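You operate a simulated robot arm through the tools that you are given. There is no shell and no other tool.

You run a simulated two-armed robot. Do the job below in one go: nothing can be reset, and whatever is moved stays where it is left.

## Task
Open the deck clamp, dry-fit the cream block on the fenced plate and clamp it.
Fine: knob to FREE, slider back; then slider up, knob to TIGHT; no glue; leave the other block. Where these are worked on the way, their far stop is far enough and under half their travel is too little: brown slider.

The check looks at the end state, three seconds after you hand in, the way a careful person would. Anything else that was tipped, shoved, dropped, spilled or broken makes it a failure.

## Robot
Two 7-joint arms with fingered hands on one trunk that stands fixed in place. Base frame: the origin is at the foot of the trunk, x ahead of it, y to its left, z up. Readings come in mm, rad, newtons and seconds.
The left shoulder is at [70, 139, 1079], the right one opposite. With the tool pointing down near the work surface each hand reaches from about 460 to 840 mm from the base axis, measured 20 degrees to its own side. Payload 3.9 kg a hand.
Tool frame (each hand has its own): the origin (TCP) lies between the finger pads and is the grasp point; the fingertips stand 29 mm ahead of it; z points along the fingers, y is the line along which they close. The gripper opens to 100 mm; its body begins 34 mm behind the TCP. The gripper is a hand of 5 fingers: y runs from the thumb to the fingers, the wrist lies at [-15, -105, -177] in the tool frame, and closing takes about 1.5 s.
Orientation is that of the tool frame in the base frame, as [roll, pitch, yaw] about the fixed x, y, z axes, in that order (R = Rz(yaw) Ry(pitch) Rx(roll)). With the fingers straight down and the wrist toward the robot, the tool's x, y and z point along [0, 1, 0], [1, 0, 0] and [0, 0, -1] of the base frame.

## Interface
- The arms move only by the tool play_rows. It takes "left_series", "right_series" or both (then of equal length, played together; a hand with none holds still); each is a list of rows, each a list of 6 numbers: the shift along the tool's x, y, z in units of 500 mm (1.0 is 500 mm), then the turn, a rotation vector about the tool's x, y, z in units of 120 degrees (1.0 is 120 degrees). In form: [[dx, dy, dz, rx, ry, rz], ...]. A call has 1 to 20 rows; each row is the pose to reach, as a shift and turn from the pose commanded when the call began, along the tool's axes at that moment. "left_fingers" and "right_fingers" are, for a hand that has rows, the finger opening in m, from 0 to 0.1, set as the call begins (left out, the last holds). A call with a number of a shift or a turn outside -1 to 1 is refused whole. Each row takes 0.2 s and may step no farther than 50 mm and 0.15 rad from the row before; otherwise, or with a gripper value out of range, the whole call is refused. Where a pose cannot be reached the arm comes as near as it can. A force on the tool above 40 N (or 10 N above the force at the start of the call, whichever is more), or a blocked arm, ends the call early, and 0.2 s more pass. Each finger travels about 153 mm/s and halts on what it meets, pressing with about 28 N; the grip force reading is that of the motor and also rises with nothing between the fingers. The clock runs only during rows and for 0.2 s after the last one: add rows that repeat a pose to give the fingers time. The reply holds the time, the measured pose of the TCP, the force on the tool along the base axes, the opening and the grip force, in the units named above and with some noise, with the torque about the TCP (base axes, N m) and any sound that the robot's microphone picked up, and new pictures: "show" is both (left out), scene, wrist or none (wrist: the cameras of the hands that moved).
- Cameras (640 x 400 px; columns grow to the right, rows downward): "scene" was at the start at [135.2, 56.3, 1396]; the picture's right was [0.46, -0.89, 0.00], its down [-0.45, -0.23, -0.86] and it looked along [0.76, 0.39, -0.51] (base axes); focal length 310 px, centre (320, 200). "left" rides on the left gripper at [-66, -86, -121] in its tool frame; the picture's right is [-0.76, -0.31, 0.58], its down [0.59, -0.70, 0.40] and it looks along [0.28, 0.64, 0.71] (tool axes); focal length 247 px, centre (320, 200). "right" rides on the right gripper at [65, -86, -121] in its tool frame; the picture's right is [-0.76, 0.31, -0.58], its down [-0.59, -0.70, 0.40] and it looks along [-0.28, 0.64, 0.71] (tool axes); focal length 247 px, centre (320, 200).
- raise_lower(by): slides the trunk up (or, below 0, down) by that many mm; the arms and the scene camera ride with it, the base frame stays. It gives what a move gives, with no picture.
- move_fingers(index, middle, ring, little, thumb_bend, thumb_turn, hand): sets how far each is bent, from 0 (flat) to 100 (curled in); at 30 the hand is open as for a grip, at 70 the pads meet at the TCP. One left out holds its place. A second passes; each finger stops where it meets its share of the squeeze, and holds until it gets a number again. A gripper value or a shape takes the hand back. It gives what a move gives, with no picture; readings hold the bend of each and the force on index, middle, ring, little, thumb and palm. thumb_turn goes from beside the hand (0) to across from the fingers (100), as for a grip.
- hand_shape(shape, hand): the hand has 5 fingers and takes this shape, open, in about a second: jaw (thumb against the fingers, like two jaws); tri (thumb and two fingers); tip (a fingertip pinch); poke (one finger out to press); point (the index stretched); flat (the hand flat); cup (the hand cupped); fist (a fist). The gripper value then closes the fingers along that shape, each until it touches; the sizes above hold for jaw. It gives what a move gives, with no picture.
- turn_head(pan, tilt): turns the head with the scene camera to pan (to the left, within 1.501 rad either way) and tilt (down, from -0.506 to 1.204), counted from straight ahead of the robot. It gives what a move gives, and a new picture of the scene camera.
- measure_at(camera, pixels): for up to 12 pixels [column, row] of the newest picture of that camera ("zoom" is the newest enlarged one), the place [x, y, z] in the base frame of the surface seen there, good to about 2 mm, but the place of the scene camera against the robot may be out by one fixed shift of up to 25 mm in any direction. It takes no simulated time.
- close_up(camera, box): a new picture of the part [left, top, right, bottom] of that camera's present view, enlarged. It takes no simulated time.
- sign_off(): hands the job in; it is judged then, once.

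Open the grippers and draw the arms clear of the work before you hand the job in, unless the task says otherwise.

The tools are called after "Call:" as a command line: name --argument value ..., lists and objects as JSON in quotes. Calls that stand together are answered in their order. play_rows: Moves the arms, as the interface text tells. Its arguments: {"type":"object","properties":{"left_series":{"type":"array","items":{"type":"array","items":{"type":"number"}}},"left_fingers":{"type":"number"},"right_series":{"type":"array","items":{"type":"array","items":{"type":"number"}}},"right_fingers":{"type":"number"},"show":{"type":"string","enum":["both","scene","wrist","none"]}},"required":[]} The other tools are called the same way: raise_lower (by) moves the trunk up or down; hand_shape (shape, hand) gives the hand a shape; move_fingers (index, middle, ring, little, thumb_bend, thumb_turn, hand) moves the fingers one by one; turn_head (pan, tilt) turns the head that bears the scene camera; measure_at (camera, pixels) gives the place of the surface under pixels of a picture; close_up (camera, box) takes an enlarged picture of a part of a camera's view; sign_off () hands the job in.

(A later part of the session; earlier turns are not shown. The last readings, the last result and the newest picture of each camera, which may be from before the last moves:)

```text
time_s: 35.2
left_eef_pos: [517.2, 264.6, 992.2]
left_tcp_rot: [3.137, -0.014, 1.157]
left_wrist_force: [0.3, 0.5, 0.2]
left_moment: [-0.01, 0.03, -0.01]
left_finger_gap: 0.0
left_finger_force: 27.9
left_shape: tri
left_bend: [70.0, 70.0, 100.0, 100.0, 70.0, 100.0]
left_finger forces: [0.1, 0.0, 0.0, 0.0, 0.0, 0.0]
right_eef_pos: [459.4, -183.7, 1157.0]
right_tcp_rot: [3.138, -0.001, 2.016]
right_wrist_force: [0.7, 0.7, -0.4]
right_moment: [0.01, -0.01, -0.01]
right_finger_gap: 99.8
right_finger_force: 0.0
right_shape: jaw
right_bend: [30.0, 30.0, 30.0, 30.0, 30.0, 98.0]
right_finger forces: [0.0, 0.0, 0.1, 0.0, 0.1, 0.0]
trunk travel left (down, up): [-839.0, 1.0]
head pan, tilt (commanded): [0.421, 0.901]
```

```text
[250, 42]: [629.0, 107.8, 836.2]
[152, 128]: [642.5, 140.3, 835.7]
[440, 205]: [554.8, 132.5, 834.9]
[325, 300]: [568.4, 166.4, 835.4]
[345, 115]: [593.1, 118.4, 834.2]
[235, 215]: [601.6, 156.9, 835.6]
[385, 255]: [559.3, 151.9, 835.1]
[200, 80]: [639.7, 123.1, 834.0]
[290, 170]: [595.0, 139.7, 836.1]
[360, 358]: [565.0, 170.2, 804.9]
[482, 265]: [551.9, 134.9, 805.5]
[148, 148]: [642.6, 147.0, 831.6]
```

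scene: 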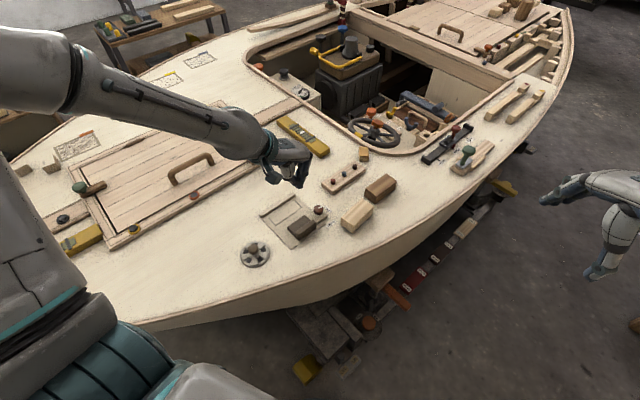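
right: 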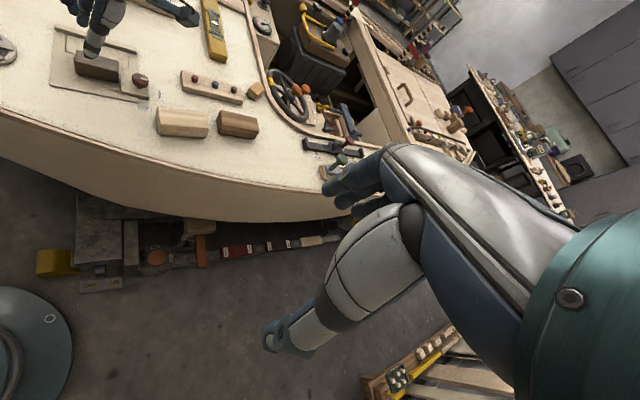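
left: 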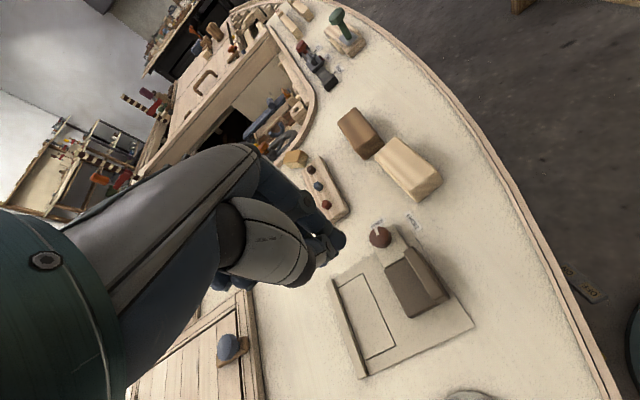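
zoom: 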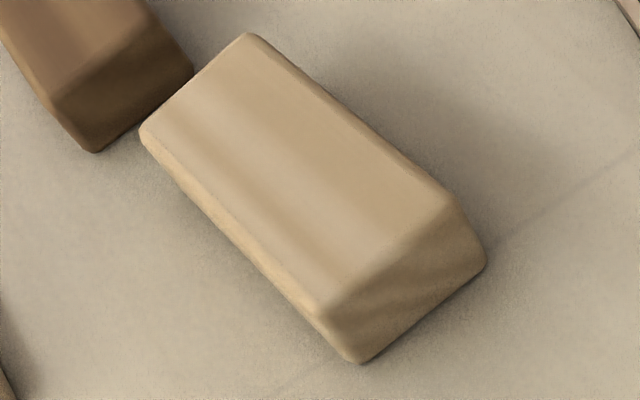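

Block centre ≈(598.5,137), long axis ≈-20°, size ≈86 x 40 x 37. I zoom on the outline for an accurate target.

Call:
close_up --camera "left" --box '[320, 255, 480, 385]'

```text
3.08 times, centred on (400, 320) of left
```

zoom: 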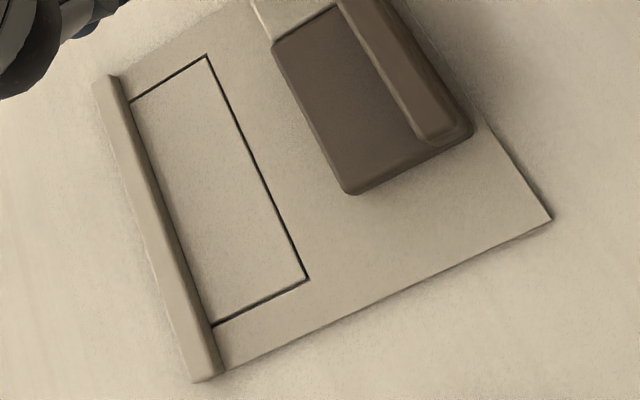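

Call:
measure_at --camera "zoom" --pixels '[[131, 101], [207, 56], [308, 279], [213, 325], [112, 78], [216, 374], [100, 82], [195, 378], [277, 50], [347, 192], [256, 168], [172, 215]]'

Call:
measure_at --camera "zoom" --pixels '[[130, 105], [206, 60], [304, 277], [215, 322], [108, 76], [205, 375], [551, 217], [225, 368], [122, 72], [320, 190], [165, 220], [148, 230]]'

```text
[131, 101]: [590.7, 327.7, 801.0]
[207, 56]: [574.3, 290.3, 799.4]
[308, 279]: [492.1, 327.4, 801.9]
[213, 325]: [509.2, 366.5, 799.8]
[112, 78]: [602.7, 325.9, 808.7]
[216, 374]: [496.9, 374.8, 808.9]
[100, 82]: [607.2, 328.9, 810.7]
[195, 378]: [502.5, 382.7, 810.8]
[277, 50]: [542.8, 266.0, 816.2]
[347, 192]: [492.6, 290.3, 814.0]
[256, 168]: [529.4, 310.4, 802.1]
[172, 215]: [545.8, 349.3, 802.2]
```

```text
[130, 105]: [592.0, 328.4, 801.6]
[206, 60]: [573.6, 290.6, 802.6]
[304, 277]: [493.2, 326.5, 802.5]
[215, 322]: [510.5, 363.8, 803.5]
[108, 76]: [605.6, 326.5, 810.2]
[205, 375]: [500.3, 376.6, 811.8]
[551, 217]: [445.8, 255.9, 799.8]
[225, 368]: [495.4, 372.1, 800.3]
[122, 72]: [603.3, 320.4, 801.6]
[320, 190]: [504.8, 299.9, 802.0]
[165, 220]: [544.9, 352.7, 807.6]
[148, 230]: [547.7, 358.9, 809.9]
```

The outline centre is (542.3,328.3) with fence angle -24.5°. I'll use the right hand (natural at yaw ≈160°) to carry the block; first I park the left hand up and to the left.

Call:
play_rows --left_series '[[0.019, -0.04, -0.03, 0, 0, -0.035], [0.038, -0.081, -0.059, 0, 0, -0.07], [0.057, -0.121, -0.089, 0, 0, -0.105], [0.077, -0.161, -0.118, 0, 0, -0.14], [0.096, -0.202, -0.148, 0, 0, -0.175], [0.115, -0.242, -0.177, 0, 0, -0.21], [0.134, -0.283, -0.207, 0, 0, -0.245], [0.153, -0.323, -0.236, 0, 0, -0.28], [0.153, -0.36, -0.25, 0, 0, -0.315], [0.153, -0.36, -0.25, 0, 0, -0.35], [0.153, -0.36, -0.25, 0, 0, -0.35]]' --left_fingers 0.03 --show "both"

```text
time_s: 37.6
left_eef_pos: [378.6, 407.8, 1116.8]
left_tcp_rot: [3.128, -0.006, 1.891]
left_wrist_force: [0.1, -1.1, 0.3]
left_moment: [0.0, -0.01, 0.0]
left_finger_gap: 30.0
left_finger_force: 0.1
left_shape: tri
left_bend: [75.0, 52.0, 99.0, 99.0, 46.0, 100.0]
left_finger forces: [0.0, 0.0, 0.0, 0.0, 0.1, 0.0]
left hand out of reach, approached as far as the arm can: row 3, 4
right_eef_pos: [458.6, -183.6, 1157.1]
right_tcp_rot: [3.137, 0.0, 2.017]
right_wrist_force: [0.7, -0.1, 0.3]
right_moment: [-0.03, 0.01, -0.01]
right_finger_gap: 99.9
right_finger_force: 0.1
right_shape: jaw
right_bend: [30.0, 30.0, 30.0, 30.0, 30.0, 98.0]
right_finger forces: [0.0, 0.0, 0.1, 0.0, 0.0, 0.0]
trunk travel left (down, up): [-839.0, 1.0]
head pan, tilt (commanded): [0.421, 0.901]
```

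scene: 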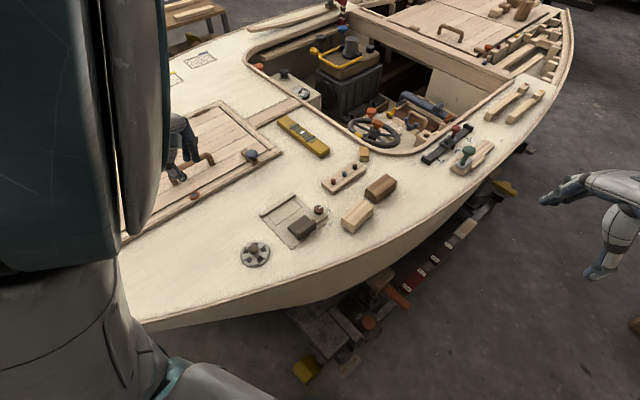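
left: 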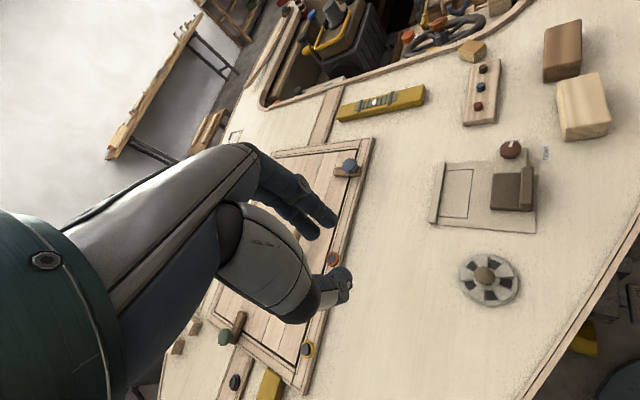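

The left hand is parked. Now I bring the right hand above the cream block at yaw 160°, open in jaw shape.

Call:
play_rows --right_series '[[0.046, 0.053, 0.023, 0, 0, -0.037], [0.091, 0.106, 0.047, 0, 0, -0.074], [0.137, 0.159, 0.07, 0, 0, -0.111], [0.182, 0.212, 0.094, 0, 0, -0.148], [0.228, 0.265, 0.117, 0, 0, -0.185], [0.274, 0.317, 0.14, 0, 0, -0.222], [0.319, 0.37, 0.164, 0, 0, -0.259], [0.365, 0.423, 0.187, 0, 0, -0.296], [0.41, 0.476, 0.211, 0, 0, -0.333], [0.456, 0.529, 0.234, 0, 0, -0.37], [0.456, 0.529, 0.234, 0, 0, -0.37]]' --right_fingers 0.1 --show "both"

```text
time_s: 40.0
left_eef_pos: [378.0, 407.3, 1117.2]
left_tcp_rot: [3.128, -0.007, 1.89]
left_wrist_force: [0.0, 0.8, 0.1]
left_moment: [-0.05, 0.02, 0.03]
left_finger_gap: 30.1
left_finger_force: 0.1
left_shape: tri
left_bend: [75.0, 52.0, 99.0, 99.0, 46.0, 100.0]
left_finger forces: [0.0, 0.0, 0.0, 0.0, 0.0, 0.0]
right_eef_pos: [548.8, 8.6, 1086.7]
right_tcp_rot: [3.069, 0.035, 2.409]
right_wrist_force: [-0.4, -0.3, 0.2]
right_moment: [-0.01, -0.04, 0.01]
right_finger_gap: 99.9
right_finger_force: 0.0
right_shape: jaw
right_bend: [30.0, 30.0, 30.0, 30.0, 30.0, 98.0]
right_finger forces: [0.0, 0.0, 0.0, 0.0, 0.0, 0.1]
right hand out of reach, approached as far as the arm can: row 3, 4, 5, 6, 7, 8, 9, 10, 11
trunk travel left (down, up): [-839.0, 1.0]
head pan, tilt (commanded): [0.421, 0.901]
```

scene: 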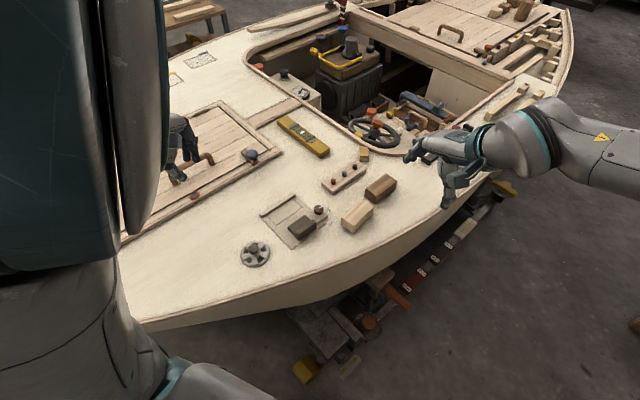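
right: 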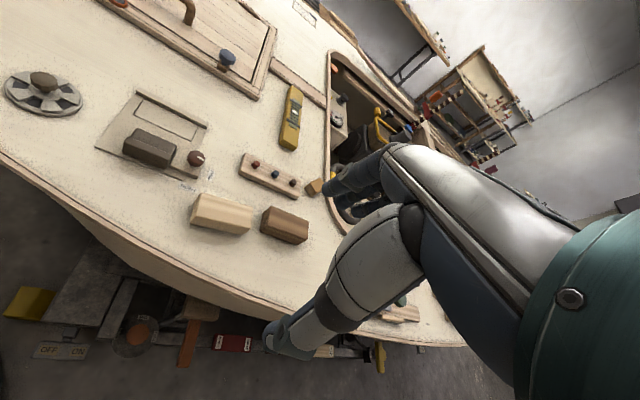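

The right hand can't twist that far here (stopped at (549,9,1087), yaw 138°). So the left hand will carry the block by its ends instead (yaw ≈70°, natural for it); I draw the right hand back to a viewing place.

Call:
play_rows --right_series '[[0.013, -0.045, -0.029, 0, 0, 0.046], [0.026, -0.089, -0.059, 0, 0, 0.092], [0.039, -0.134, -0.088, 0, 0, 0.138], [0.052, -0.179, -0.117, 0, 0, 0.184], [0.065, -0.223, -0.146, 0, 0, 0.229], [0.078, -0.268, -0.176, 0, 0, 0.275], [0.091, -0.312, -0.205, 0, 0, 0.321], [0.104, -0.357, -0.234, 0, 0, 0.367], [0.104, -0.357, -0.234, 0, 0, 0.367]]' --show "both"

```text
time_s: 42.0
left_eef_pos: [380.2, 409.4, 1116.8]
left_tcp_rot: [3.128, -0.008, 1.89]
left_wrist_force: [-0.1, 0.4, -1.0]
left_moment: [-0.04, 0.0, -0.03]
left_finger_gap: 29.7
left_finger_force: 0.0
left_shape: tri
left_bend: [75.0, 52.0, 99.0, 99.0, 46.0, 100.0]
left_finger forces: [0.0, 0.1, 0.1, 0.1, 0.0, 0.0]
right_eef_pos: [382.6, -86.5, 1199.2]
right_tcp_rot: [3.067, -0.024, 1.644]
right_wrist_force: [-0.3, -0.2, 0.2]
right_moment: [0.01, 0.03, -0.01]
right_finger_gap: 99.9
right_finger_force: 0.1
right_shape: jaw
right_bend: [30.0, 30.0, 30.0, 30.0, 30.0, 98.0]
right_finger forces: [0.0, 0.0, 0.1, 0.0, 0.0, 0.0]
trunk travel left (down, up): [-839.0, 1.0]
head pan, tilt (commanded): [0.421, 0.901]
```

scene: 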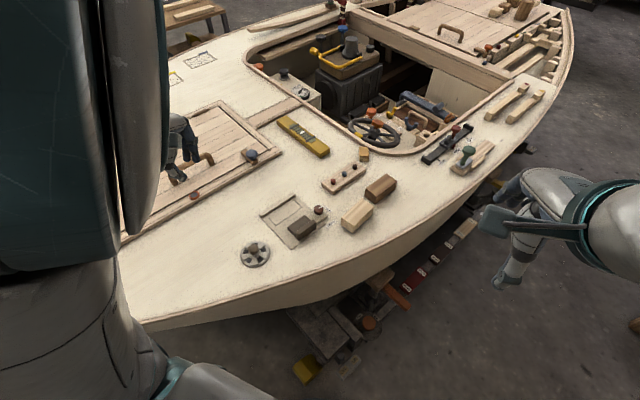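
right: 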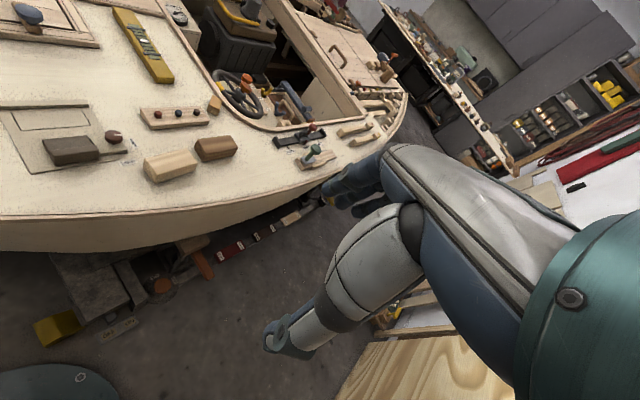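

The right hand is clear at (383,-87,1199). Now the left hand opens to 100 mm (three-finger shape) and goes above the cream block at yaw 70°.

Call:
play_rows --left_series '[[-0.059, 0.022, 0.029, 0.001, 0, 0.029], [-0.119, 0.045, 0.057, 0.001, -0.001, 0.058], [-0.178, 0.067, 0.086, 0.002, -0.001, 0.087], [-0.237, 0.089, 0.114, 0.002, -0.001, 0.116], [-0.296, 0.112, 0.143, 0.003, -0.002, 0.145], [-0.356, 0.134, 0.171, 0.004, -0.002, 0.174], [-0.415, 0.157, 0.2, 0.004, -0.002, 0.203], [-0.474, 0.179, 0.228, 0.005, -0.003, 0.232], [-0.533, 0.201, 0.257, 0.005, -0.003, 0.261], [-0.593, 0.224, 0.285, 0.006, -0.004, 0.29], [-0.652, 0.246, 0.314, 0.0065, -0.004, 0.319], [-0.652, 0.246, 0.314, 0.0065, -0.004, 0.319]]' --left_fingers 0.1 --show "both"

```text
time_s: 44.6
left_eef_pos: [598.7, 137.1, 958.2]
left_tcp_rot: [-3.14, -0.002, 1.222]
left_wrist_force: [0.8, -0.3, 0.6]
left_moment: [0.03, 0.03, 0.04]
left_finger_gap: 99.7
left_finger_force: 0.0
left_shape: tri
left_bend: [30.0, 30.0, 99.0, 99.0, 30.0, 98.0]
left_finger forces: [0.0, 0.2, 0.0, 0.0, 0.1, 0.1]
right_eef_pos: [381.1, -86.4, 1199.5]
right_tcp_rot: [3.068, -0.023, 1.641]
right_wrist_force: [-1.7, 0.0, 0.4]
right_moment: [-0.03, 0.0, 0.01]
right_finger_gap: 99.8
right_finger_force: 0.0
right_shape: jaw
right_bend: [30.0, 30.0, 30.0, 30.0, 30.0, 98.0]
right_finger forces: [0.0, 0.1, 0.0, 0.0, 0.0, 0.0]
trunk travel left (down, up): [-839.0, 1.0]
head pan, tilt (commanded): [0.421, 0.901]
```

scene: 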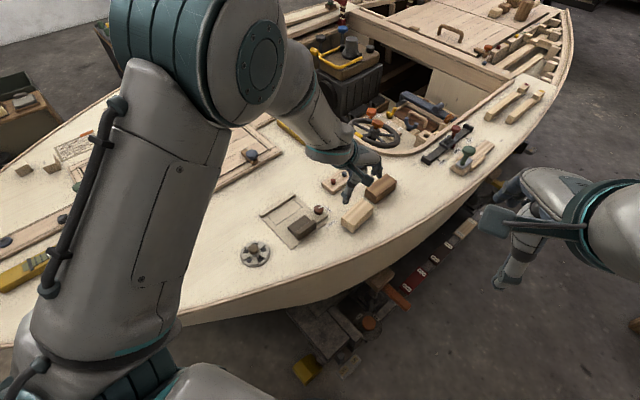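
left: 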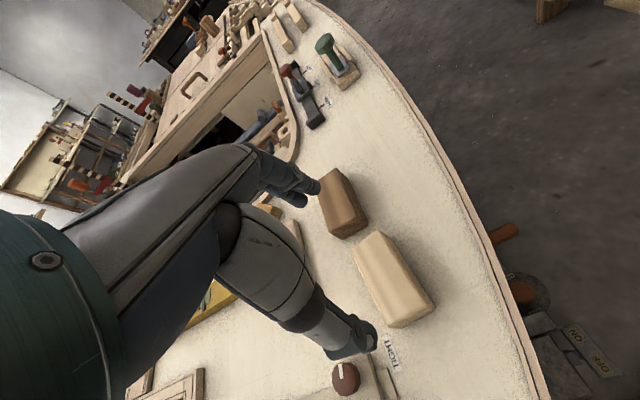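

The hand is exactly above the block. I measure the block and its brown neighbour once more from here, and check the finger clearance.

Call:
close_up --camera "left" --box '[300, 160, 450, 340]'

Call:
close_up --camera "right" --box '[60, 80, 260, 200]'

```text
2.22 times, centred on (375, 250) of left
```

zoom: 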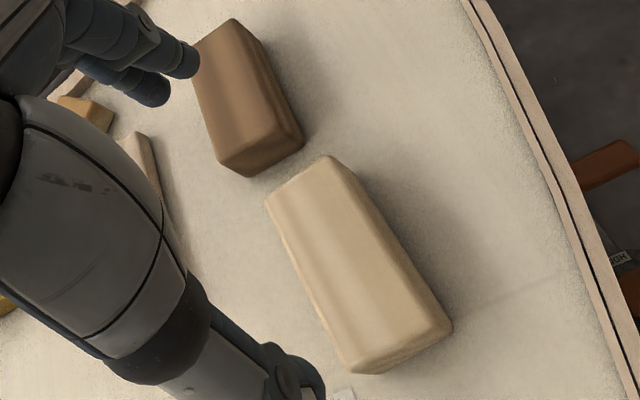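

```text
3.20 times, centred on (160, 140) of right
```

zoom: 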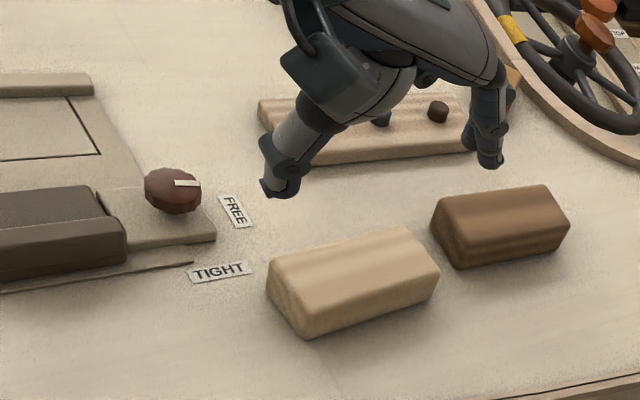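

I re-zoom with the left camera and measure corners of both blocks.

Call:
close_up --camera "left" --box '[300, 160, 450, 340]'

Call:
measure_at --camera "zoom" --pixels '[[327, 161], [270, 199], [443, 322], [355, 363], [290, 270], [400, 240], [345, 265], [245, 172], [298, 140], [218, 152], [290, 132], [190, 62]]'

```text
2.22 times, centred on (375, 250) of left
```

zoom: 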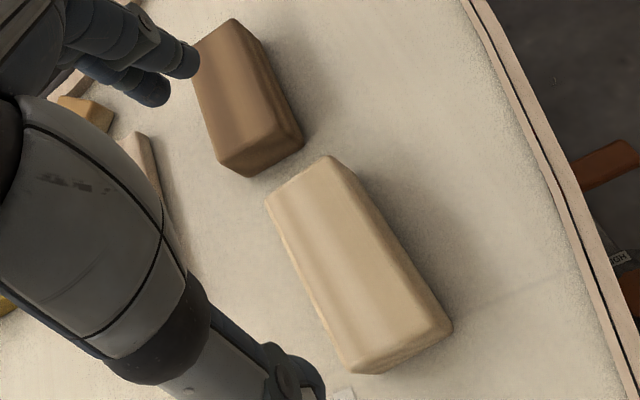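

```text
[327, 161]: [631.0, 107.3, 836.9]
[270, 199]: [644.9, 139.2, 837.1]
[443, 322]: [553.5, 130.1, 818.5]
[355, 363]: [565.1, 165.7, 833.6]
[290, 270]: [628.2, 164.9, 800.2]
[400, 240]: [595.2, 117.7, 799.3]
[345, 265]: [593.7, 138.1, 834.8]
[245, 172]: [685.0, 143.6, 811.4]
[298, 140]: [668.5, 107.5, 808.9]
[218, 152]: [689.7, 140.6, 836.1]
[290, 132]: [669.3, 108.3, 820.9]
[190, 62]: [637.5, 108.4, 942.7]
```

Clearances are as planned (about 34 mm between the blocks). I descend to z≈868 and check finger placement around the block ends.

Call:
play_rows --left_series '[[0, 0, 0.05, 0, 0, 0], [0, 0, 0.1, 0, 0, 0], [0, 0, 0.15, 0, 0, 0], [0, 0, 0.18, 0, 0, 0], [0, 0, 0.18, 0, 0, 0]]' --show "wrist"

Call:
close_up --camera "left" --box '[270, 150, 430, 330]'

Call:
close_up --camera "right" --box '[100, 80, 260, 200]'

Call:
close_up --camera "scene" --box '[290, 140, 430, 260]'

```text
time_s: 45.8
left_eef_pos: [599.0, 137.7, 869.2]
left_tcp_rot: [-3.141, -0.002, 1.222]
left_wrist_force: [0.1, 0.6, -0.5]
left_moment: [0.01, 0.0, 0.04]
left_finger_gap: 99.5
left_finger_force: 0.1
left_shape: tri
left_bend: [30.0, 30.0, 99.0, 99.0, 30.0, 98.0]
left_finger forces: [0.1, 0.0, 0.1, 0.1, 0.0, 0.0]
right_eef_pos: [382.3, -86.4, 1199.4]
right_tcp_rot: [3.066, -0.024, 1.643]
right_wrist_force: [-0.6, 1.0, 0.7]
right_moment: [-0.01, 0.01, 0.01]
right_finger_gap: 100.2
right_finger_force: 0.1
right_shape: jaw
right_bend: [30.0, 30.0, 30.0, 30.0, 30.0, 98.0]
right_finger forces: [0.0, 0.0, 0.0, 0.1, 0.0, 0.1]
trunk travel left (down, up): [-839.0, 1.0]
head pan, tilt (commanded): [0.421, 0.901]
```

left: 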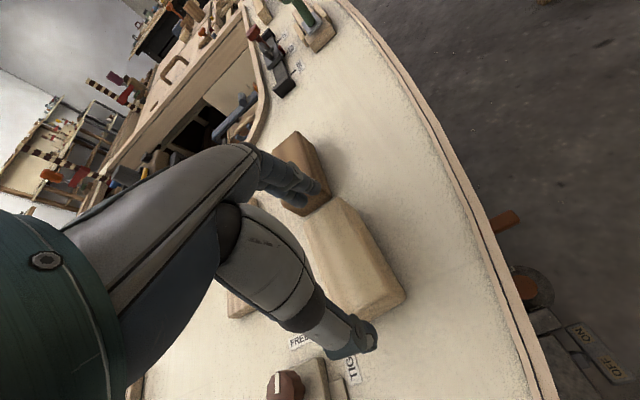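

```text
2.22 times, centred on (350, 240) of left
```

zoom: 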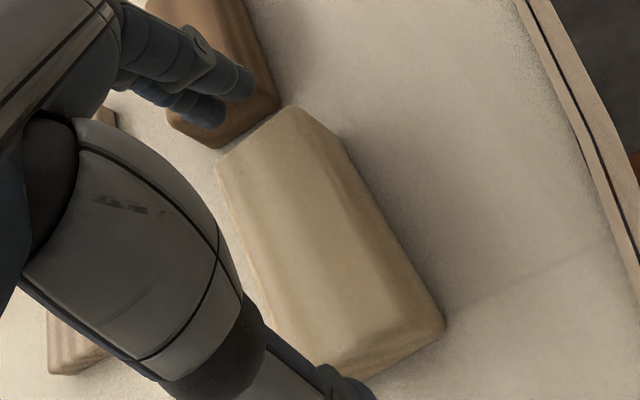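

```text
3.33 times, centred on (180, 140) of right
```

zoom: 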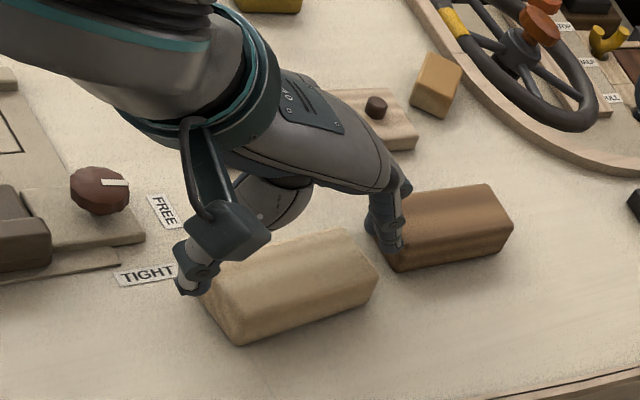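

```text
3.33 times, centred on (360, 200) of scene
```

zoom: 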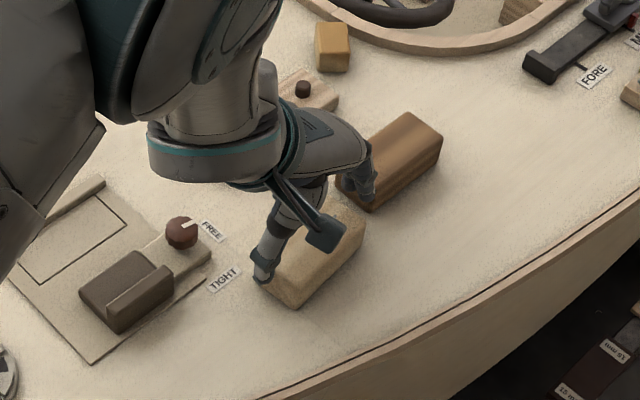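

I measure fingertips and block corners in the right camera's zoom.

Call:
close_up --camera "right" --box '[130, 110, 250, 200]'

Call:
measure_at --camera "zoom" --pixels '[[130, 230], [150, 215], [160, 190], [115, 225], [425, 185], [440, 185], [410, 165], [380, 160], [420, 140], [470, 200], [460, 245], [190, 270]]'

```text
4.44 times, centred on (190, 155) of right
```

zoom: 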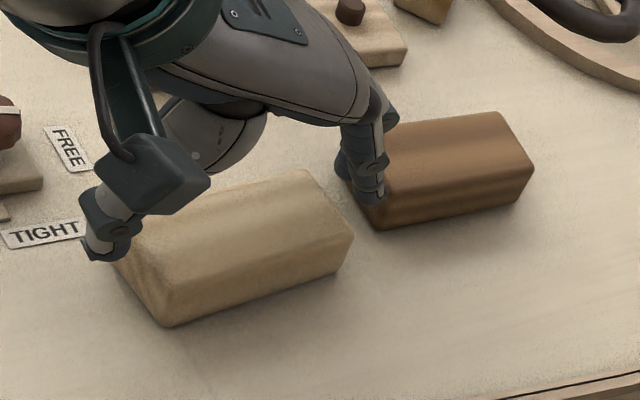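

```text
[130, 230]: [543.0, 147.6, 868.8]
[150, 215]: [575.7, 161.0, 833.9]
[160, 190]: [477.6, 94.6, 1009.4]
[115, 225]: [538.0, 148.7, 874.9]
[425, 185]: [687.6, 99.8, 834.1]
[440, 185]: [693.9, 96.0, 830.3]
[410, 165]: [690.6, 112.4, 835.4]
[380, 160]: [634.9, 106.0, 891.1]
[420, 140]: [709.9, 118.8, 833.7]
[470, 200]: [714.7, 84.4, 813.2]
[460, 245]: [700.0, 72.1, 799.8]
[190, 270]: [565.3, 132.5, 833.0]
```

I pick pixels right on the fingertips.

Call:
measure_at --camera "zoom" --pixels '[[372, 202], [365, 190], [380, 190], [345, 172], [352, 180], [100, 250], [110, 255], [95, 240], [330, 200], [350, 238], [310, 175], [130, 262]]'

```text
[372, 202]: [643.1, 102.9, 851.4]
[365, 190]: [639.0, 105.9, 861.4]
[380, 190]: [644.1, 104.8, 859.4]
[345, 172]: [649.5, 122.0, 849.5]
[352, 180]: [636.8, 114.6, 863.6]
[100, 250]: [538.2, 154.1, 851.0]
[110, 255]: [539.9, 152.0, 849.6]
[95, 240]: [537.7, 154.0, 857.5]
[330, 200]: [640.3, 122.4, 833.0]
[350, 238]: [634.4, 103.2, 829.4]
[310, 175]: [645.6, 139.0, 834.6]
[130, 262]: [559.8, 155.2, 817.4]
```

Fingers straddle the ends with about 5 mm on each side, and the brown block is about 11 mm outside the fingers. I descend 40 mm.

Call:
play_rows --left_series '[[0, 0.001, 0.02, 0, 0, 0], [0, 0.001, 0.04, 0, 0, 0], [0, 0.001, 0.06, 0, 0, 0], [0, 0.001, 0.08, 0, 0, 0], [0, 0.001, 0.08, 0, 0, 0]]' --show "wrist"

Call:
close_up --camera "right" --box '[130, 110, 250, 200]'

Call:
close_up --camera "left" --box '[250, 130, 430, 330]'

```text
time_s: 47.0
left_eef_pos: [599.5, 135.8, 830.7]
left_tcp_rot: [-3.14, -0.001, 1.222]
left_wrist_force: [0.0, 0.7, 5.5]
left_moment: [-0.02, 0.07, 0.04]
left_finger_gap: 100.2
left_finger_force: 0.1
left_shape: tri
left_bend: [29.0, 30.0, 99.0, 99.0, 29.0, 98.0]
left_finger forces: [2.3, 0.0, 0.0, 0.0, 3.0, 0.1]
right_eef_pos: [381.5, -86.3, 1199.7]
right_tcp_rot: [3.066, -0.025, 1.643]
right_wrist_force: [0.4, -0.2, 0.0]
right_moment: [0.0, -0.01, -0.03]
right_finger_gap: 100.0
right_finger_force: 0.0
right_shape: jaw
right_bend: [30.0, 30.0, 30.0, 30.0, 30.0, 98.0]
right_finger forces: [0.0, 0.1, 0.0, 0.1, 0.0, 0.0]
trunk travel left (down, up): [-839.0, 1.0]
head pan, tilt (commanded): [0.421, 0.901]
```

left: 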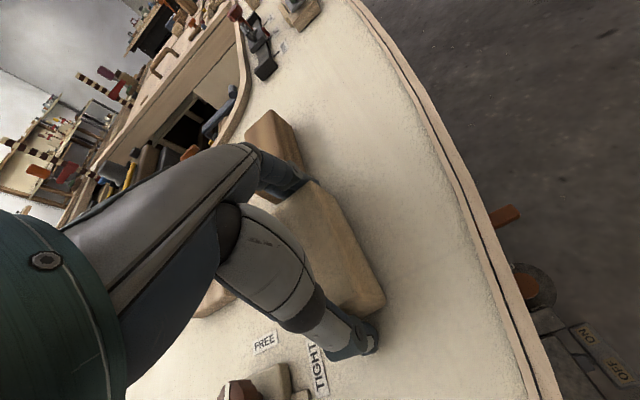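

```text
4.44 times, centred on (190, 155) of right
```

zoom: 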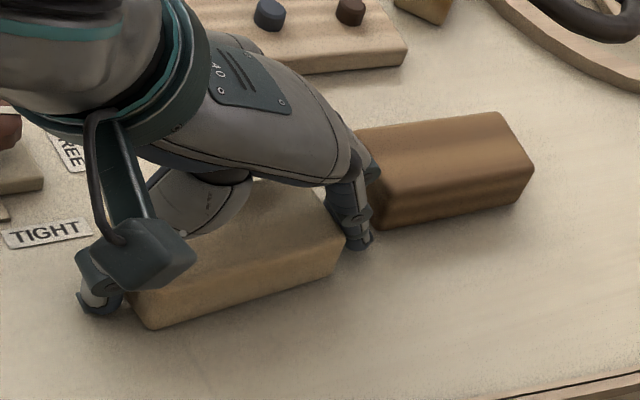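

```text
2.00 times, centred on (340, 230) of left
```

zoom: 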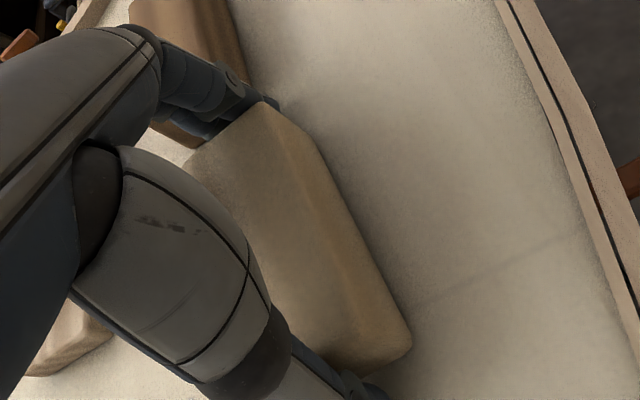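

Light contact only (5 N). I close the fingers on the block ends.

Call:
play_rows --left_series '[[0, 0, -0.003, 0, 0, 0], [0, 0, -0.003, 0, 0, 0], [0, 0, -0.003, 0, 0, 0], [0, 0, -0.003, 0, 0, 0], [0, 0, -0.003, 0, 0, 0]]' --left_fingers 0.06 --show "wrist"

Call:
close_up --camera "right" --box '[130, 110, 250, 200]'

```text
time_s: 48.2
left_eef_pos: [599.0, 135.2, 830.9]
left_tcp_rot: [-3.139, -0.003, 1.222]
left_wrist_force: [-0.3, -0.2, 0.6]
left_moment: [-0.02, -0.01, 0.0]
left_finger_gap: 89.2
left_finger_force: 28.0
left_shape: tri
left_bend: [30.0, 34.0, 100.0, 100.0, 30.0, 98.0]
left_finger forces: [20.0, 12.8, 0.0, 0.0, 32.3, 0.0]
right_eef_pos: [382.5, -87.1, 1198.8]
right_tcp_rot: [3.066, -0.025, 1.643]
right_wrist_force: [0.4, -0.1, -0.6]
right_moment: [0.01, -0.03, -0.01]
right_finger_gap: 100.0
right_finger_force: 0.0
right_shape: jaw
right_bend: [30.0, 30.0, 30.0, 30.0, 30.0, 98.0]
right_finger forces: [0.1, 0.0, 0.0, 0.1, 0.1, 0.0]
trunk travel left (down, up): [-839.0, 1.0]
head pan, tilt (commanded): [0.421, 0.901]
```

left: 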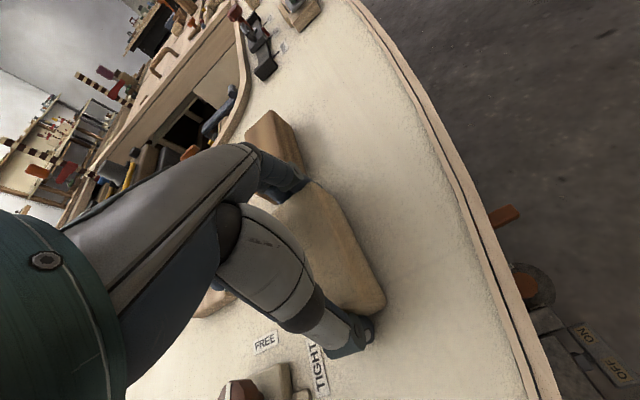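

```text
4.44 times, centred on (190, 155) of right
```

zoom: 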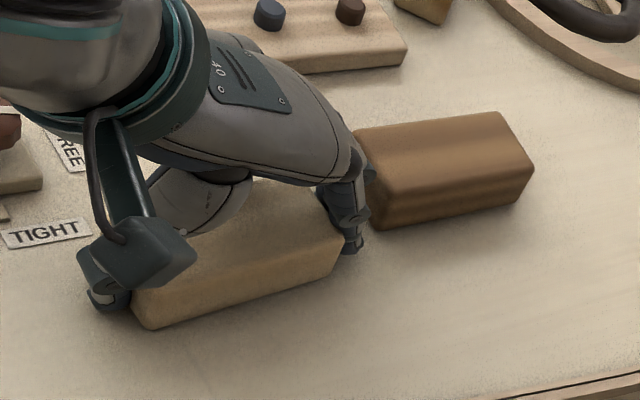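

Gripped (gap 89 mm, thumb 32 N). I lift 60 mm straight up and check that the block comes along.

Call:
play_rows --left_series '[[0, 0, -0.02, 0, 0, 0], [0, 0, -0.04, 0, 0, 0], [0, 0, -0.06, 0, 0, 0], [0, 0, -0.09, 0, 0, 0], [0, 0, -0.12, 0, 0, 0], [0, 0, -0.12, 0, 0, 0]]' --show "wrist"

Call:
close_up --camera "right" --box '[90, 80, 250, 200]'

Call:
close_up --camera "left" --box '[250, 130, 430, 330]'

Call:
close_up --camera "scene" --box '[290, 140, 430, 260]'

```text
time_s: 49.6
left_eef_pos: [598.3, 134.4, 890.0]
left_tcp_rot: [-3.138, -0.003, 1.222]
left_wrist_force: [-0.1, 0.5, -0.1]
left_moment: [-0.01, 0.0, 0.0]
left_finger_gap: 89.1
left_finger_force: 28.1
left_shape: tri
left_bend: [30.0, 34.0, 100.0, 100.0, 30.0, 98.0]
left_finger forces: [19.8, 12.9, 0.0, 0.0, 32.4, 0.0]
right_eef_pos: [383.3, -86.1, 1198.7]
right_tcp_rot: [3.065, -0.022, 1.643]
right_wrist_force: [-0.1, 0.5, -0.6]
right_moment: [-0.01, 0.02, -0.02]
right_finger_gap: 100.2
right_finger_force: 0.1
right_shape: jaw
right_bend: [30.0, 30.0, 30.0, 30.0, 30.0, 98.0]
right_finger forces: [0.0, 0.1, 0.0, 0.0, 0.0, 0.0]
trunk travel left (down, up): [-839.0, 1.0]
head pan, tilt (commanded): [0.421, 0.901]
```

left: 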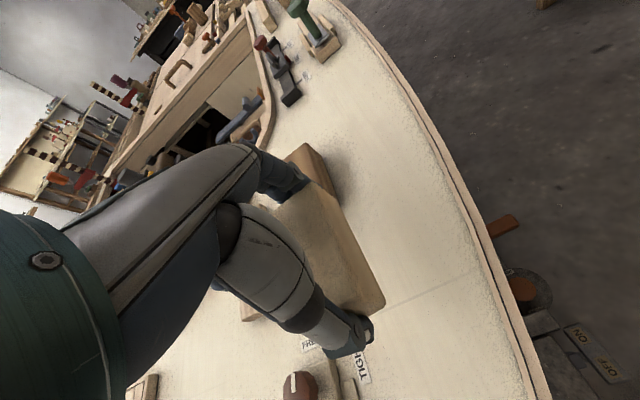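

```text
3.33 times, centred on (170, 140) of right
```

zoom: 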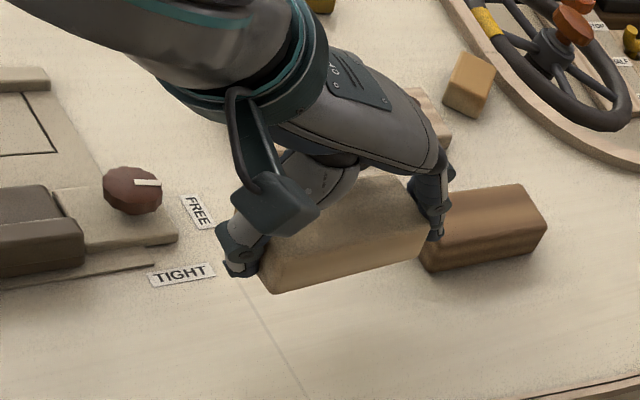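

```text
2.00 times, centred on (340, 230) of left
```

zoom: 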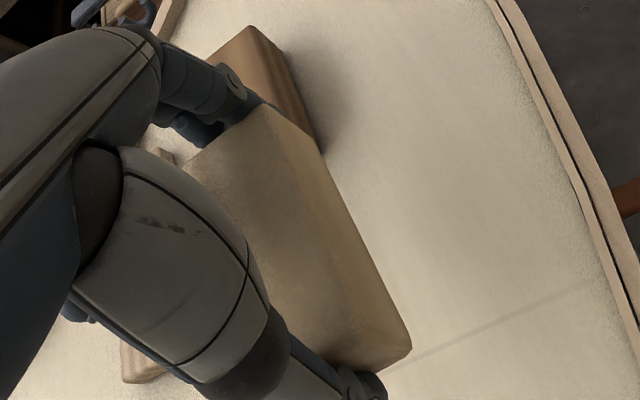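

```text
3.33 times, centred on (360, 200) of scene
```

zoom: 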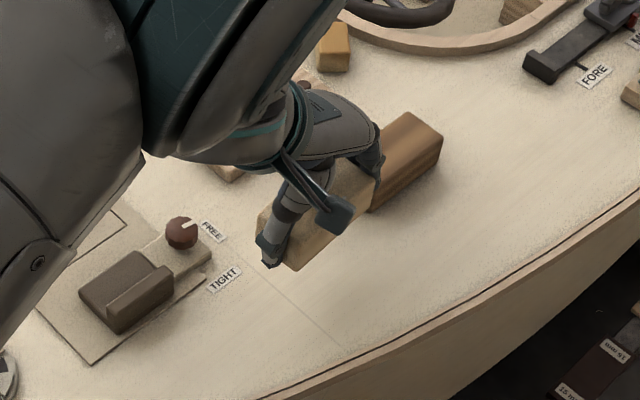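

The block is held. I measure its attitude in the hand with the left camera.

Call:
close_up --camera "left" --box '[250, 130, 430, 330]'

Call:
measure_at --camera "zoom" --pixels '[[265, 110], [290, 150], [340, 235], [385, 315], [398, 338], [260, 120], [210, 155], [320, 250], [280, 200], [350, 310], [335, 358], [405, 345]]'

Call:
close_up --camera "right" --box '[140, 120, 220, 180]'

```text
2.00 times, centred on (340, 230) of left
```

zoom: 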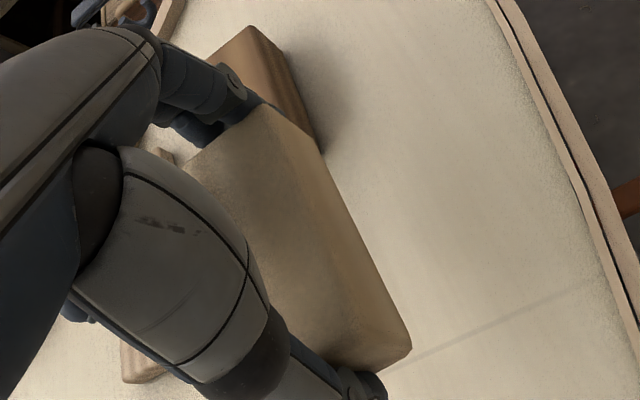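

```text
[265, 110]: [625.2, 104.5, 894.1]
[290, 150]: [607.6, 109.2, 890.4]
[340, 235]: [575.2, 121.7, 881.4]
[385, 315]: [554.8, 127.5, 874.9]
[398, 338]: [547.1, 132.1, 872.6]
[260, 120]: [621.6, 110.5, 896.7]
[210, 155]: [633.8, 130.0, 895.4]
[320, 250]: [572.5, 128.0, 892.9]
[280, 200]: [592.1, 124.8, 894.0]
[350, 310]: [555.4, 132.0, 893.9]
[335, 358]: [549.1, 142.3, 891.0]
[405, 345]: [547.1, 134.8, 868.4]
```

```text
6.67 times, centred on (180, 150) of right
```

zoom: 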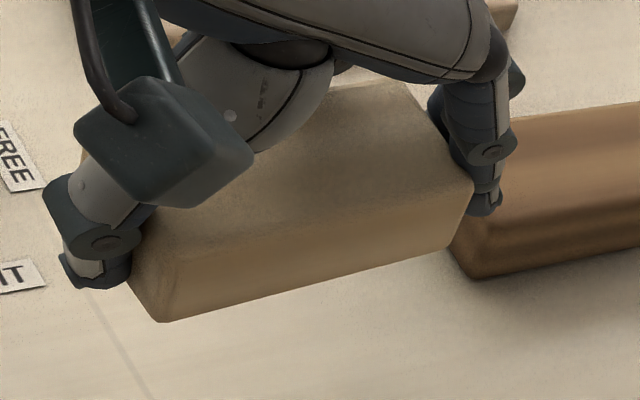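

The block lies square in the hand, tilted by maybe 2°. I measure its ends with the right camera to find its centre relative to the TCP.

Call:
measure_at --camera "zoom" --pixels '[[160, 318], [448, 245], [466, 185], [400, 88], [170, 265], [300, 230], [440, 190], [150, 300], [460, 215], [350, 150], [420, 215], [200, 295]]'

```text
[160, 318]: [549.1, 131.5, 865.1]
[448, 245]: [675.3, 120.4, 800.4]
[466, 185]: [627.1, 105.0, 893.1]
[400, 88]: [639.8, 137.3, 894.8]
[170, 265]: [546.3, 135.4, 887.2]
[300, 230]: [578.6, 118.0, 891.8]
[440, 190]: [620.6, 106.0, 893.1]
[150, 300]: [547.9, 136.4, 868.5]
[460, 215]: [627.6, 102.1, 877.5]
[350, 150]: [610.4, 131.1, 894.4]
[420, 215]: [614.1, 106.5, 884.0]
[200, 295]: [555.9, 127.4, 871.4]
```

Block centre is about (594,136), i.e. 4 mm toward the thumb from the TCP. I carry it over the plate at z≈910, turning 4.8° clockwise to match the fence.

Call:
play_rows --left_series '[[0, 0, -0.02, 0, 0, 0], [0, 0, -0.04, 0, 0, 0], [0.04, -0.029, -0.04, 0, 0, 0.005], [0.081, -0.057, -0.04, 0, 0, 0.01], [0.121, -0.086, -0.04, 0, 0, 0.015], [0.161, -0.115, -0.04, 0, 0, 0.02], [0.202, -0.143, -0.04, 0, 0, 0.025], [0.242, -0.172, -0.04, 0, 0, 0.03], [0.282, -0.201, -0.04, 0, 0, 0.035], [0.3227, -0.2295, -0.04, 0, 0, 0.04], [0.3227, -0.2295, -0.04, 0, 0, 0.04]]' --show "both"

Call:
close_up --camera "left" --box '[220, 120, 460, 380]'

Call:
close_up --camera "right" --box '[0, 40, 160, 160]'

```text
time_s: 52.0
left_eef_pos: [548.1, 325.4, 910.7]
left_tcp_rot: [-3.138, -0.002, 1.139]
left_wrist_force: [-0.2, -0.1, 0.3]
left_moment: [0.03, -0.05, -0.03]
left_finger_gap: 89.4
left_finger_force: 28.2
left_shape: tri
left_bend: [31.0, 34.0, 100.0, 100.0, 30.0, 98.0]
left_finger forces: [20.0, 12.9, 0.0, 0.0, 32.3, 0.0]
right_eef_pos: [382.2, -87.4, 1199.2]
right_tcp_rot: [3.066, -0.024, 1.642]
right_wrist_force: [-1.1, -1.1, 0.8]
right_moment: [0.03, 0.0, 0.02]
right_finger_gap: 99.7
right_finger_force: 0.0
right_shape: jaw
right_bend: [30.0, 30.0, 30.0, 30.0, 30.0, 98.0]
right_finger forces: [0.0, 0.0, 0.0, 0.0, 0.1, 0.0]
trunk travel left (down, up): [-839.0, 1.0]
head pan, tilt (commanded): [0.421, 0.901]
```

scene: 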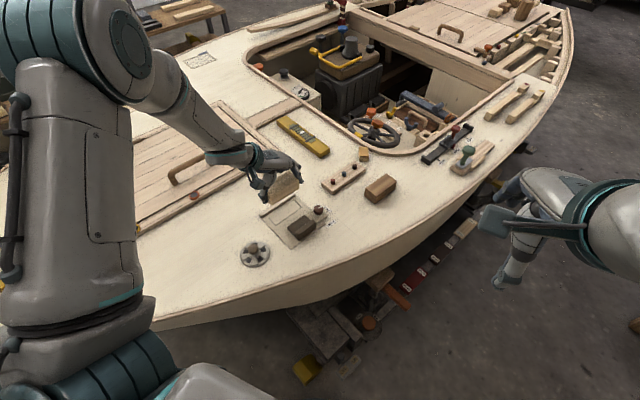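
left: 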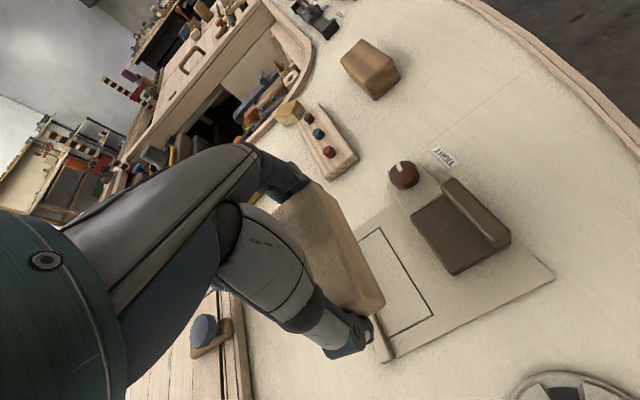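

```text
1.54 times, centred on (340, 250) of left
```

zoom: 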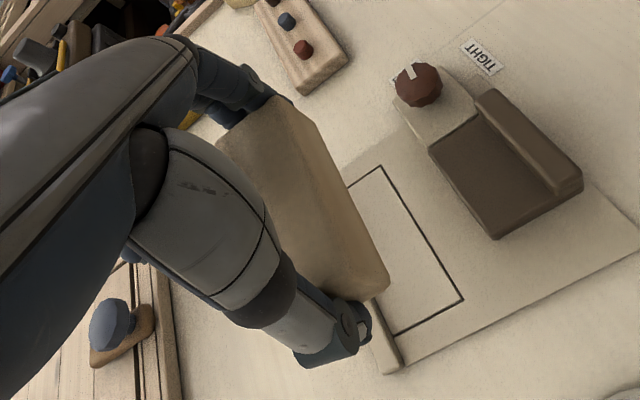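

```text
3.33 times, centred on (80, 100) of right
```

zoom: 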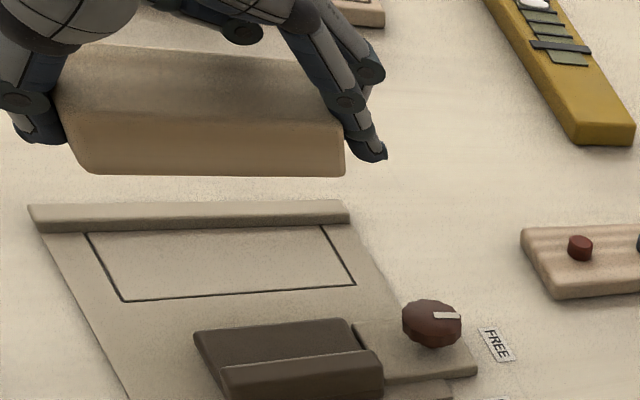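

The right camera shows the block above the fence and outline. I measure the block's near face in this zoom to verify its position.

Call:
measure_at --camera "zoom" --pixels '[[90, 168], [342, 172], [72, 120], [342, 128], [210, 145], [130, 140], [300, 150], [65, 85], [340, 110], [200, 90], [300, 80], [130, 80]]'

Call:
close_up --camera "left" --box '[260, 160, 440, 370]'

Call:
measure_at --camera "zoom" --pixels '[[240, 90], [290, 150], [330, 230], [380, 320], [420, 285], [240, 60], [350, 260], [300, 180], [260, 180], [310, 290], [370, 345], [415, 300]]'

```text
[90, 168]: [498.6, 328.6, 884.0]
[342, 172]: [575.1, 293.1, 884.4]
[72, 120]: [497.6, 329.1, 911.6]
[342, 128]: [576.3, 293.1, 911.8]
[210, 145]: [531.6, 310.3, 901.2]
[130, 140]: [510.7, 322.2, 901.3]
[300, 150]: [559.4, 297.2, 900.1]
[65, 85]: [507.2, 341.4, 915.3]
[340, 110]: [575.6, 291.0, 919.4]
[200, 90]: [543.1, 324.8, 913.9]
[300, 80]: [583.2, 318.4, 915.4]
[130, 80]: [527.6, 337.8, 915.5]
```

```text
1.90 times, centred on (350, 265) of left
```

zoom: 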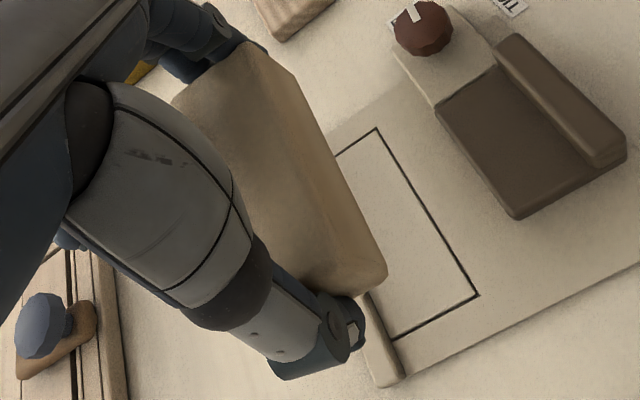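

```text
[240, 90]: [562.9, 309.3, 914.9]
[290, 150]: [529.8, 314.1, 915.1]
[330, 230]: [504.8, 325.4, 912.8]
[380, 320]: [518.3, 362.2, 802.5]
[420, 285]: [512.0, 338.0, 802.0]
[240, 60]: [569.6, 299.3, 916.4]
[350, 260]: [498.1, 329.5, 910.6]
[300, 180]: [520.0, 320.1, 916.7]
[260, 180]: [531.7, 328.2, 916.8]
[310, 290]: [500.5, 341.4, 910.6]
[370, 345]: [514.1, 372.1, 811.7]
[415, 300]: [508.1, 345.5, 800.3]
```

The near face is parallel to the fence (−24.7°), centred within 2 mm; I correct 2 mm toward the thumb and 1.5 mm off the fence while descending to just above the plate.

Call:
play_rows --left_series '[[-0.003, -0.004, 0.02, 0, 0, 0], [-0.003, -0.004, 0.05, 0, 0, 0], [-0.003, -0.004, 0.08, 0, 0, 0], [-0.003, -0.004, 0.11, 0, 0, 0], [-0.003, -0.004, 0.13, 0, 0, 0], [-0.003, -0.004, 0.138, 0, 0, 0], [-0.003, -0.004, 0.138, 0, 0, 0]]' --show "wrist"

Call:
close_up --camera "left" --box '[220, 120, 420, 330]'

Call:
close_up --camera "right" --box '[0, 60, 120, 150]'

```text
time_s: 53.6
left_eef_pos: [545.7, 325.7, 842.4]
left_tcp_rot: [-3.139, -0.001, 1.137]
left_wrist_force: [0.4, 0.6, -0.7]
left_moment: [0.04, -0.02, -0.01]
left_finger_gap: 89.1
left_finger_force: 28.0
left_shape: tri
left_bend: [31.0, 34.0, 100.0, 100.0, 30.0, 98.0]
left_finger forces: [19.7, 12.9, 0.0, 0.0, 32.2, 0.0]
right_eef_pos: [384.1, -86.3, 1199.3]
right_tcp_rot: [3.068, -0.024, 1.641]
right_wrist_force: [-0.3, 0.5, 0.5]
right_moment: [-0.01, -0.02, 0.03]
right_finger_gap: 100.2
right_finger_force: 0.0
right_shape: jaw
right_bend: [30.0, 30.0, 30.0, 30.0, 30.0, 98.0]
right_finger forces: [0.1, 0.0, 0.0, 0.1, 0.0, 0.0]
trunk travel left (down, up): [-839.0, 1.0]
head pan, tilt (commanded): [0.421, 0.901]
```

left: 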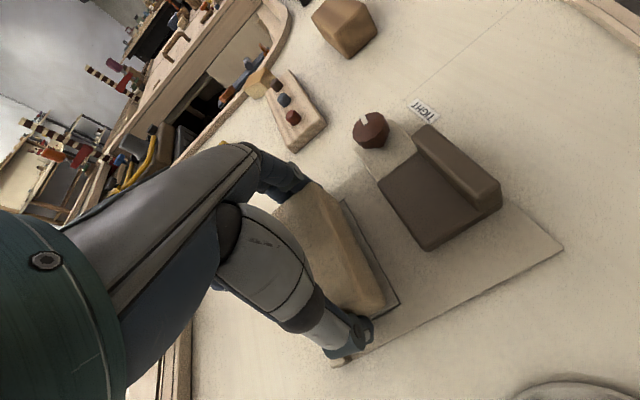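

```text
1.90 times, centred on (320, 225) of left
```

zoom: 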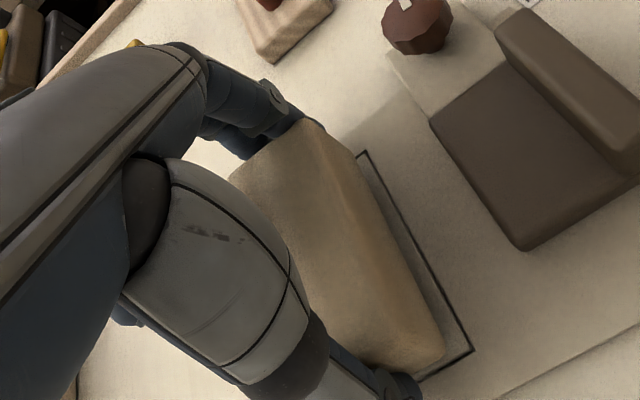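

```text
4.44 times, centred on (60, 105) of right
```

zoom: 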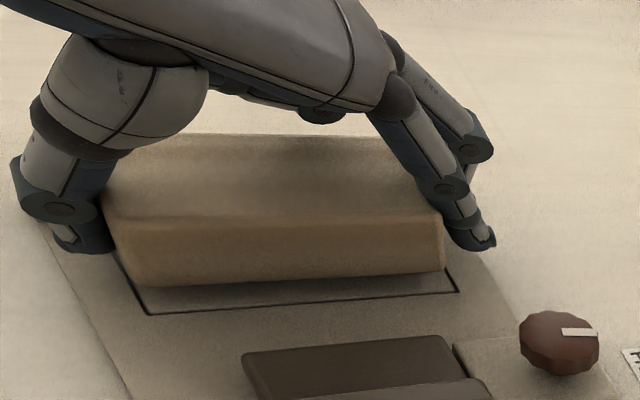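

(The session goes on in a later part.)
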